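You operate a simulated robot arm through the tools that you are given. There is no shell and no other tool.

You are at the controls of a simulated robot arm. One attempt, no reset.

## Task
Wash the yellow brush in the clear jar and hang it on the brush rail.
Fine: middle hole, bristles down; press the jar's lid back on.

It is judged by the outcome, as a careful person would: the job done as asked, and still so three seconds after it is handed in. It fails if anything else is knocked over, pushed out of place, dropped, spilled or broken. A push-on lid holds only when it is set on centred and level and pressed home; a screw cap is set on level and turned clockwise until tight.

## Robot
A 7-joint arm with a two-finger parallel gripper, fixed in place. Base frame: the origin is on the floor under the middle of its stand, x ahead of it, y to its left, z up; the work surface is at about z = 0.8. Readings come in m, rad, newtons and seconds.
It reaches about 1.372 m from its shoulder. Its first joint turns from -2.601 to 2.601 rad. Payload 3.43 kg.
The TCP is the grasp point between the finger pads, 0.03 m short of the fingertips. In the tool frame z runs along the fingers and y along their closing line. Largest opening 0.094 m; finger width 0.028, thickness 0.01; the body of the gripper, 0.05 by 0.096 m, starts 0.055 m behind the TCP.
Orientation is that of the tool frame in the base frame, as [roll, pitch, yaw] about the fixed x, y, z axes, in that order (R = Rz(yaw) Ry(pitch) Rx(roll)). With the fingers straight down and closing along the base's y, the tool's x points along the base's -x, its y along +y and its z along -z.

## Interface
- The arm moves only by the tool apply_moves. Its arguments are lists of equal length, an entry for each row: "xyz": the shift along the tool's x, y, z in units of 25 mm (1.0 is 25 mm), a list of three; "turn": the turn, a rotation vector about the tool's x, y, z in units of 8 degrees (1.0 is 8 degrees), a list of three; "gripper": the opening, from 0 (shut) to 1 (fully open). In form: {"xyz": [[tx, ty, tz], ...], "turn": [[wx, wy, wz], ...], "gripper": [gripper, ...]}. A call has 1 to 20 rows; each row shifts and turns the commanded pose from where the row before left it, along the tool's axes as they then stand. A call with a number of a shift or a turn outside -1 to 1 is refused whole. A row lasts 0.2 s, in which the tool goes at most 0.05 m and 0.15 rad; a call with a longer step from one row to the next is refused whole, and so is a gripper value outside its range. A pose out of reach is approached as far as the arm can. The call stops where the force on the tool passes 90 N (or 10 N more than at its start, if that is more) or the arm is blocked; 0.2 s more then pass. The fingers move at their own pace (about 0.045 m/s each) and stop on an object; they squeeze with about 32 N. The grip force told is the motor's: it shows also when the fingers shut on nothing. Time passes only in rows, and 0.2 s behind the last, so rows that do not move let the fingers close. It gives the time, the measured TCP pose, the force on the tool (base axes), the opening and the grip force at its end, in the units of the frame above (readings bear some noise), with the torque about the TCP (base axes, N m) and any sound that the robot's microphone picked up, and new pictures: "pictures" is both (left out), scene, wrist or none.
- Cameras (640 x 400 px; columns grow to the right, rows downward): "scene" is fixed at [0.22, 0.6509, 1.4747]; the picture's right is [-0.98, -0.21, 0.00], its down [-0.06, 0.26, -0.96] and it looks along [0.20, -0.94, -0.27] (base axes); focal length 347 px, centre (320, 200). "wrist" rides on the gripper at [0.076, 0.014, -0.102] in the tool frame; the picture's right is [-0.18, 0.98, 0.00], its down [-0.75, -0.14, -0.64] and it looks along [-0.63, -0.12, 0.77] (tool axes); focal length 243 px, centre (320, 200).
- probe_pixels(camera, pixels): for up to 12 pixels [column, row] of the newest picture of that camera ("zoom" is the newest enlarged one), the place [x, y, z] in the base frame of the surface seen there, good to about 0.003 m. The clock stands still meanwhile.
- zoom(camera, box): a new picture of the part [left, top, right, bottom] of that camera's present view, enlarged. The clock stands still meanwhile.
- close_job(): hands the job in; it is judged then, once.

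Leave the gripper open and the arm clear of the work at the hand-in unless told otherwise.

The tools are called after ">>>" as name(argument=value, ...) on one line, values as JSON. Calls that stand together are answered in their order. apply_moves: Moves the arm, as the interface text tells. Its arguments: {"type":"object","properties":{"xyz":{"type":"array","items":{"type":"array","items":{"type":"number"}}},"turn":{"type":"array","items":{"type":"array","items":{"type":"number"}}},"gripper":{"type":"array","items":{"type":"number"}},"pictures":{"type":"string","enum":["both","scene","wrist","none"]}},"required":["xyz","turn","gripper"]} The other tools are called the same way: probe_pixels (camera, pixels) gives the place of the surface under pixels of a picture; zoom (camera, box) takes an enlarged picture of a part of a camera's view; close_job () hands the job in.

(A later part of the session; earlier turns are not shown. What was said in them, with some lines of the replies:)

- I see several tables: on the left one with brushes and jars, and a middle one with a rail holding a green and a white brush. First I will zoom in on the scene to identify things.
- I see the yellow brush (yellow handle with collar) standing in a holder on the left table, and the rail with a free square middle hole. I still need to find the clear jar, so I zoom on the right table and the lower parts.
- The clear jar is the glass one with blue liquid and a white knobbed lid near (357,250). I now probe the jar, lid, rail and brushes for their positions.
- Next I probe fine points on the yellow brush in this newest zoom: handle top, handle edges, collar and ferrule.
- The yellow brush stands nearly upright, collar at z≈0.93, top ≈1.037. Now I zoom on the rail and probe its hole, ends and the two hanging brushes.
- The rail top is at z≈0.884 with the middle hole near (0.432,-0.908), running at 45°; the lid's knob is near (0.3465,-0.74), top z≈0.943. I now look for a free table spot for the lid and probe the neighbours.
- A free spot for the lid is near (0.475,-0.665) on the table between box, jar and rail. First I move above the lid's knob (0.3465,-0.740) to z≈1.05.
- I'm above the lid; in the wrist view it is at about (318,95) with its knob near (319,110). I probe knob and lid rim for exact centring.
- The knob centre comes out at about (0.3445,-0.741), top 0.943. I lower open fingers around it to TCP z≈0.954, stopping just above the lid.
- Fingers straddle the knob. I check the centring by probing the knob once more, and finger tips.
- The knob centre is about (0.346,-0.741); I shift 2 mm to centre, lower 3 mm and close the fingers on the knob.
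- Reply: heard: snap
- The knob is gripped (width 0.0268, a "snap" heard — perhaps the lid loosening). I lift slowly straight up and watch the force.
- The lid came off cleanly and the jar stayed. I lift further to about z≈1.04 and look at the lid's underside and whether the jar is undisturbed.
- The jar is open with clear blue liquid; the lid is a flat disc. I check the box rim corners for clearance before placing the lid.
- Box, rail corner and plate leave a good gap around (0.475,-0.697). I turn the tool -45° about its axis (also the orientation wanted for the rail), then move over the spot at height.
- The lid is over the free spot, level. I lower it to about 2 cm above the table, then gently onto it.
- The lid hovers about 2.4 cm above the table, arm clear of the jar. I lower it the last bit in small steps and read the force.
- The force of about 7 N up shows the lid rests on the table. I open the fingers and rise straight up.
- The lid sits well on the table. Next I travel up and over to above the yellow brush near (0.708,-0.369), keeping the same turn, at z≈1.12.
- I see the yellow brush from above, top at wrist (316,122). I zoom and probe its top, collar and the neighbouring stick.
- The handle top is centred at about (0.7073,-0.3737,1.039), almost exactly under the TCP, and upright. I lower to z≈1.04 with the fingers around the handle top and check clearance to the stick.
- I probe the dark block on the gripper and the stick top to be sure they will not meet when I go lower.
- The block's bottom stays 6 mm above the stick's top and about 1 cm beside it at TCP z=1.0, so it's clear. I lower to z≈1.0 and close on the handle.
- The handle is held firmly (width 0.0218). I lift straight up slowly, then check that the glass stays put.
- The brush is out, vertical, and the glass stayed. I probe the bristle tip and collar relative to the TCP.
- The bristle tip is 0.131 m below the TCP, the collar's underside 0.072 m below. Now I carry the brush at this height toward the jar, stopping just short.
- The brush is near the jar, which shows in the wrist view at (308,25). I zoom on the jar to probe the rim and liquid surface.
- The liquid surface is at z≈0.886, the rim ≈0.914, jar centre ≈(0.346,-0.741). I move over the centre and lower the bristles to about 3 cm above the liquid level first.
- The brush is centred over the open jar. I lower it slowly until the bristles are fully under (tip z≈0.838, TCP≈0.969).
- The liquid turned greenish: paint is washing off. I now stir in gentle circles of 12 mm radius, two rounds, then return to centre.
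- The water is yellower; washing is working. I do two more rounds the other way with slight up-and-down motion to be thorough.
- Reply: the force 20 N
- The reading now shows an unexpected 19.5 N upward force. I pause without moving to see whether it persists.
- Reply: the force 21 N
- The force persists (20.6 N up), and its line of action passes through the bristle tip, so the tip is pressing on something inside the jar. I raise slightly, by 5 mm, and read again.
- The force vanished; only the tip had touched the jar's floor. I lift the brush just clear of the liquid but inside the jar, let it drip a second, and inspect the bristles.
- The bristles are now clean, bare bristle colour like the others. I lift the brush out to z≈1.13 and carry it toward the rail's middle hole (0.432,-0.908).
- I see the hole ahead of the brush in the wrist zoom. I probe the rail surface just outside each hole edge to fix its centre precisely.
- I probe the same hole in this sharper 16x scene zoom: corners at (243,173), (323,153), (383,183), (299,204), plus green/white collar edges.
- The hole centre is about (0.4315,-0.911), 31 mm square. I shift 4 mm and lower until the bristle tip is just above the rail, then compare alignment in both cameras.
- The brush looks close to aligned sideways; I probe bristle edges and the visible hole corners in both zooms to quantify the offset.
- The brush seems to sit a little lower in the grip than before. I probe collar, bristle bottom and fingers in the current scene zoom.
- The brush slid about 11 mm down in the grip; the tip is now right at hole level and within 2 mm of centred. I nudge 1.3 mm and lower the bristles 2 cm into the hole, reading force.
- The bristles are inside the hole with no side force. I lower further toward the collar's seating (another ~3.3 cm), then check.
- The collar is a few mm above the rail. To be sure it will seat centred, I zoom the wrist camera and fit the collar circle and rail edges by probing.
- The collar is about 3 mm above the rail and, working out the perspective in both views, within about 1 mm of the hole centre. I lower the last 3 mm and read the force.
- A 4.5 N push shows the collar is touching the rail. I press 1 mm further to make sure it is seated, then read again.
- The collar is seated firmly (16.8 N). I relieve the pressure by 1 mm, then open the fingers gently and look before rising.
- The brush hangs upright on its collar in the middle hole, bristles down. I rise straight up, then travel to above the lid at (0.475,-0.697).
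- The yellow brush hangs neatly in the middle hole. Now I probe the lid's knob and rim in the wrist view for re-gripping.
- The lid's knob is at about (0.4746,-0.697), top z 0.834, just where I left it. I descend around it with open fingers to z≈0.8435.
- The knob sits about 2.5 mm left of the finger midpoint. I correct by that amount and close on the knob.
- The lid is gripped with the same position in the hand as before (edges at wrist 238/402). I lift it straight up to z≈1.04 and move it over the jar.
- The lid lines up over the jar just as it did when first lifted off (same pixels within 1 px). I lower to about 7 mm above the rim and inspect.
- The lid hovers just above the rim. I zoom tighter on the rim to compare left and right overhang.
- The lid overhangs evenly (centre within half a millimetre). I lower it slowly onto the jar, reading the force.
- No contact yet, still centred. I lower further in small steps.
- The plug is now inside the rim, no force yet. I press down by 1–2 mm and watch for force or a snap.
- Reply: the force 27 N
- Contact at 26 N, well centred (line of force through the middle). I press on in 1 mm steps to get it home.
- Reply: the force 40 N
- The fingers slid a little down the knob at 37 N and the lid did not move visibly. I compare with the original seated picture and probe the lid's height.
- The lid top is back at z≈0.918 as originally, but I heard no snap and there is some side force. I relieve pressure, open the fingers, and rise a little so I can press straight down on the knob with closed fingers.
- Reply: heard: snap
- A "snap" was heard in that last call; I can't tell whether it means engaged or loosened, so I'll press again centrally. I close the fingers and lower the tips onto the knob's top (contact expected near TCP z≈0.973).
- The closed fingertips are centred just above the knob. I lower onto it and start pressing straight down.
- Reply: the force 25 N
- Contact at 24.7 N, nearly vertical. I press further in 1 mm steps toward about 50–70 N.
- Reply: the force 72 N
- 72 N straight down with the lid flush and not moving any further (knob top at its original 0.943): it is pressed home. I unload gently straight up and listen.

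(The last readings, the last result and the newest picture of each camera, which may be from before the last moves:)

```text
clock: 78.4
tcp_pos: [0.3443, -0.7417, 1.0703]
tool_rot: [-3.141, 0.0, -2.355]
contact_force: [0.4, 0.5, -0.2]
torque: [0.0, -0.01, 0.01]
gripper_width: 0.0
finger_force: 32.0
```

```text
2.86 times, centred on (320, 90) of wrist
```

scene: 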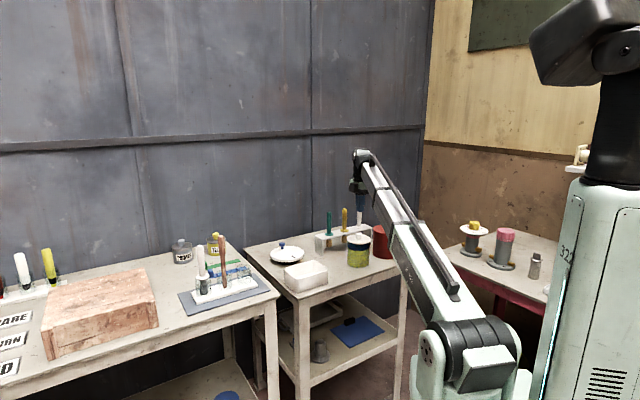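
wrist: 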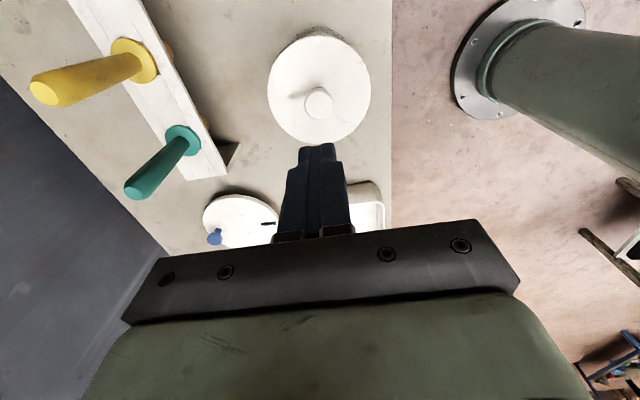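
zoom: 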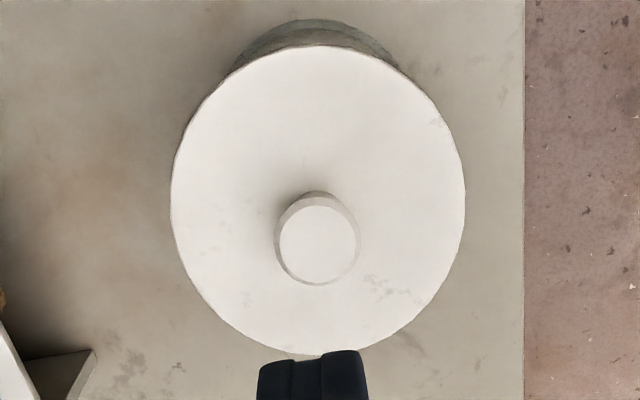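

The lid sits level and centred on the jar. I compare it with the original view using the identical zoom, and probe its height.

>>> zoom(camera="scene", box=[305, 205, 385, 255])

>>> probe_pixels(camera="zoom", pixels=[[431, 230], [430, 310], [336, 265], [523, 270], [375, 262], [490, 262], [430, 296], [400, 290], [470, 290], [430, 318]])

>>> zoom(camera="scene", box=[330, 225, 394, 275])

```text
8.00 times, centred on (345, 230) of scene
```

zoom: 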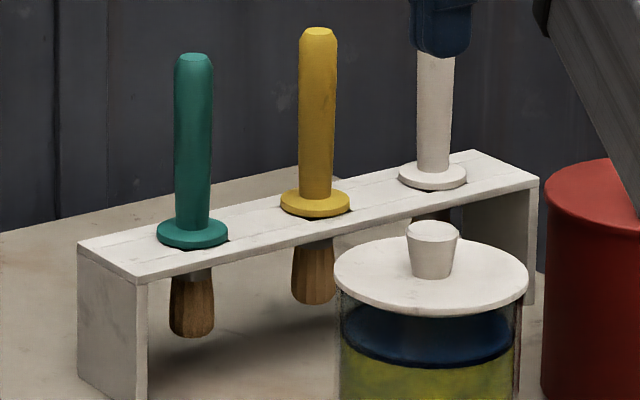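

```text
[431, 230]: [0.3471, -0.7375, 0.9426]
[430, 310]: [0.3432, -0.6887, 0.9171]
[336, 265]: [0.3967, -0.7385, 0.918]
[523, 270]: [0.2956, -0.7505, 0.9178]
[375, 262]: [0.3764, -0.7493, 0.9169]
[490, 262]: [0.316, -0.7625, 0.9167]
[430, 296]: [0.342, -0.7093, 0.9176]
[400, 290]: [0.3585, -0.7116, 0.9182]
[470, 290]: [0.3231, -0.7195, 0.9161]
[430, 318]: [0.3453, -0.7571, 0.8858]
```

```text
8.00 times, centred on (362, 250) of scene
```

zoom: 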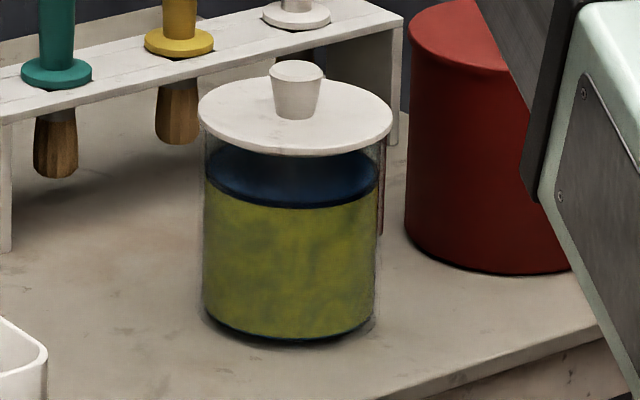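

Jar and lid match the original picture within about 1 mm, level at z≈0.917. I rise well clear to z≈1.25 and open the gripper, then do a final check of everything.

>>> apply_moves(xyz=[[0, 0, -0.6], [0, 0, -1], [0, 0, -1], [0, 0, -1], [0, 0, -1], [0, 0, -1], [0, 0, -1], [0, 0, -0.6], [0, 0, 0], [0, 0, 0], [0, 0, 0], [0, 0, 0], [0, 0, 0]], turn=[[0, 0, 0], [0, 0, 0], [0, 0, 0], [0, 0, 0], [0, 0, 0], [0, 0, 0], [0, 0, 0], [0, 0, 0], [0, 0, 0], [0, 0, 0], [0, 0, 0], [0, 0, 0], [0, 0, 0]], gripper=[0, 0, 0, 0.2, 0.5, 0.8, 1, 1, 1, 1, 1, 1, 1])

>>> zoom(camera="scene", box=[250, 190, 410, 300])

>>> zoom(camera="scene", box=[160, 220, 290, 310])

>>> zoom(camera="scene", box=[315, 200, 379, 240])

>>> zoom(camera="wrist", box=[60, 0, 420, 220])

```text
clock: 81.2
tcp_pos: [0.3536, -0.7632, 1.2064]
tool_rot: [-3.12, -0.009, -2.354]
contact_force: [0.4, -1.0, 0.3]
torque: [0.02, 0.01, 0.03]
gripper_width: 0.0937
finger_force: 0.1
out of reach, approached as far as the arm can: row 6, 7, 8
```

scene: 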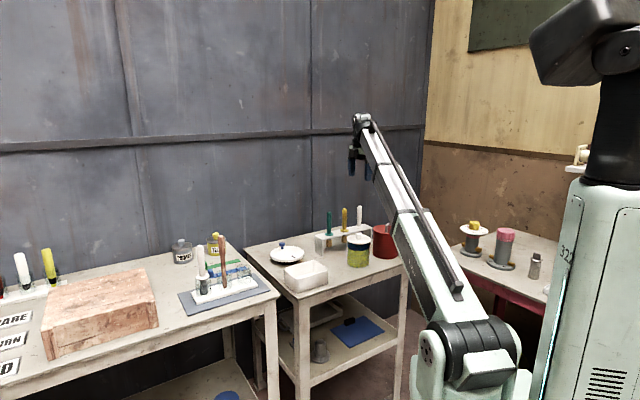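
wrist: 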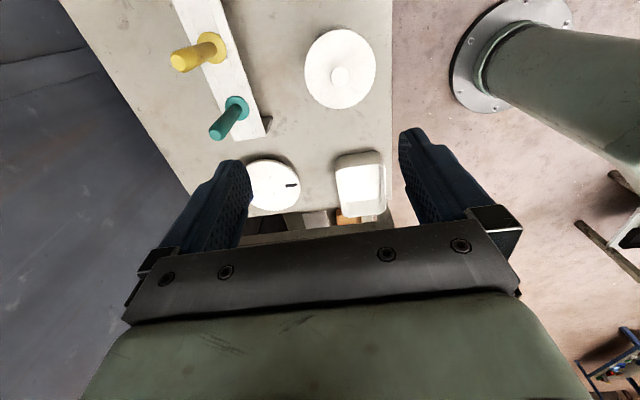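

```text
3.64 times, centred on (330, 245) of scene
```

zoom: 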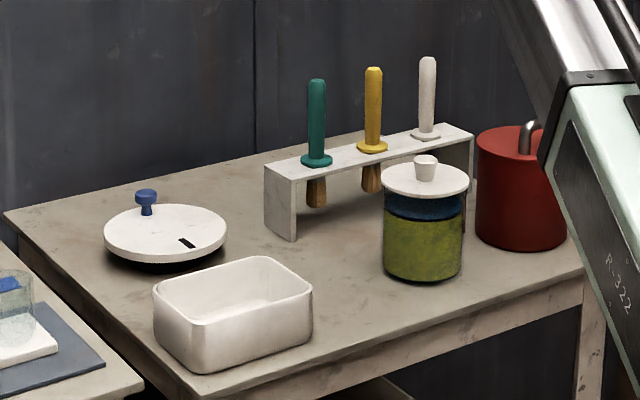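

```text
4.44 times, centred on (225, 265) of scene
```

zoom: 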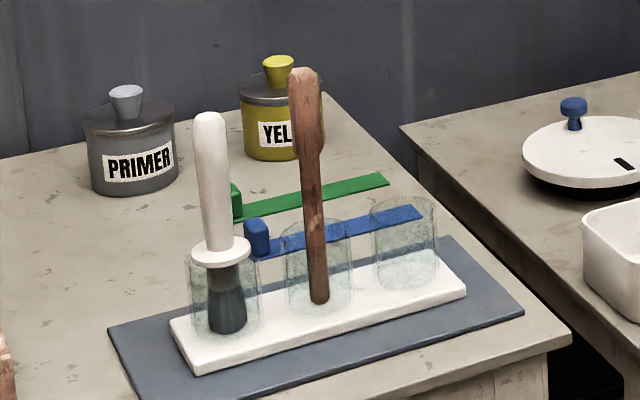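

```text
10.00 times, centred on (347, 220) of scene
```

zoom: 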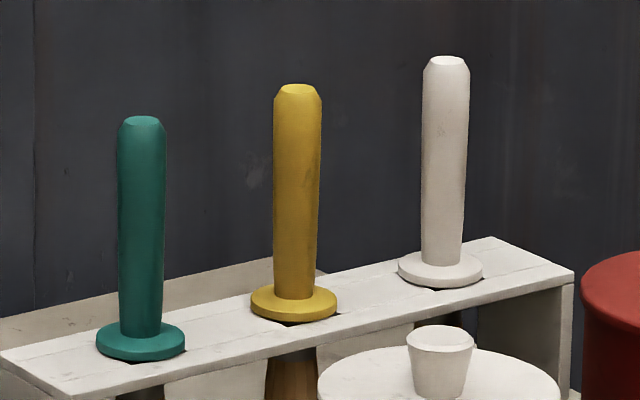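

```text
1.78 times, centred on (240, 110) of wrist
```

zoom: 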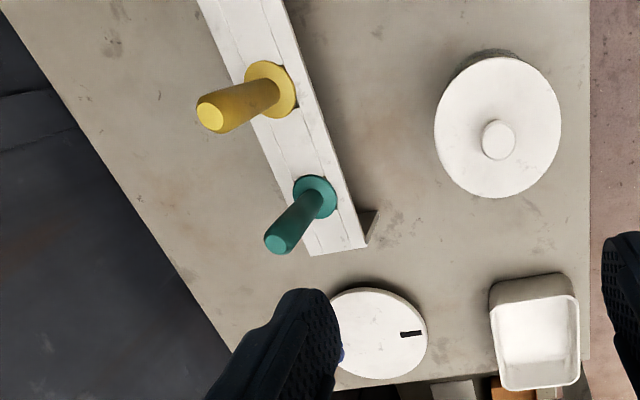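

Everything checks out:
- The clean yellow brush hangs upright in the rail's middle hole, bristles down.
- The jar stands in its place with its lid level and pressed home.
- The other brushes, jars and glasses are where they were.
- The gripper is open and well above the work.

I hand the job in.

>>> close_job()

```text
The job is handed in.
```

I washed the yellow brush in the clear jar, hung it in the rail's middle hole with its bristles down, and pressed the jar's lid back on. The job is handed in; I saw no verdict.

- **Brush:** The bristles came out of the jar clean and bare-coloured, and the brush hangs upright on its collar. It slid about 11 mm down in the grip while I was stirring, and the tip pressed the jar's floor at about 20 N before I raised it.
- **Lid:** It sits level and centred to within about 1 mm of where it started. I pressed it straight down at 72 N and it moved no further. I heard one "snap" as I let go after an earlier press, and none during the final one. I believe it is seated, but I did not pull on it to test.
- **Everything else:** In the final pictures nothing had fallen, spilled or visibly moved. The gripper is open and well above the work.
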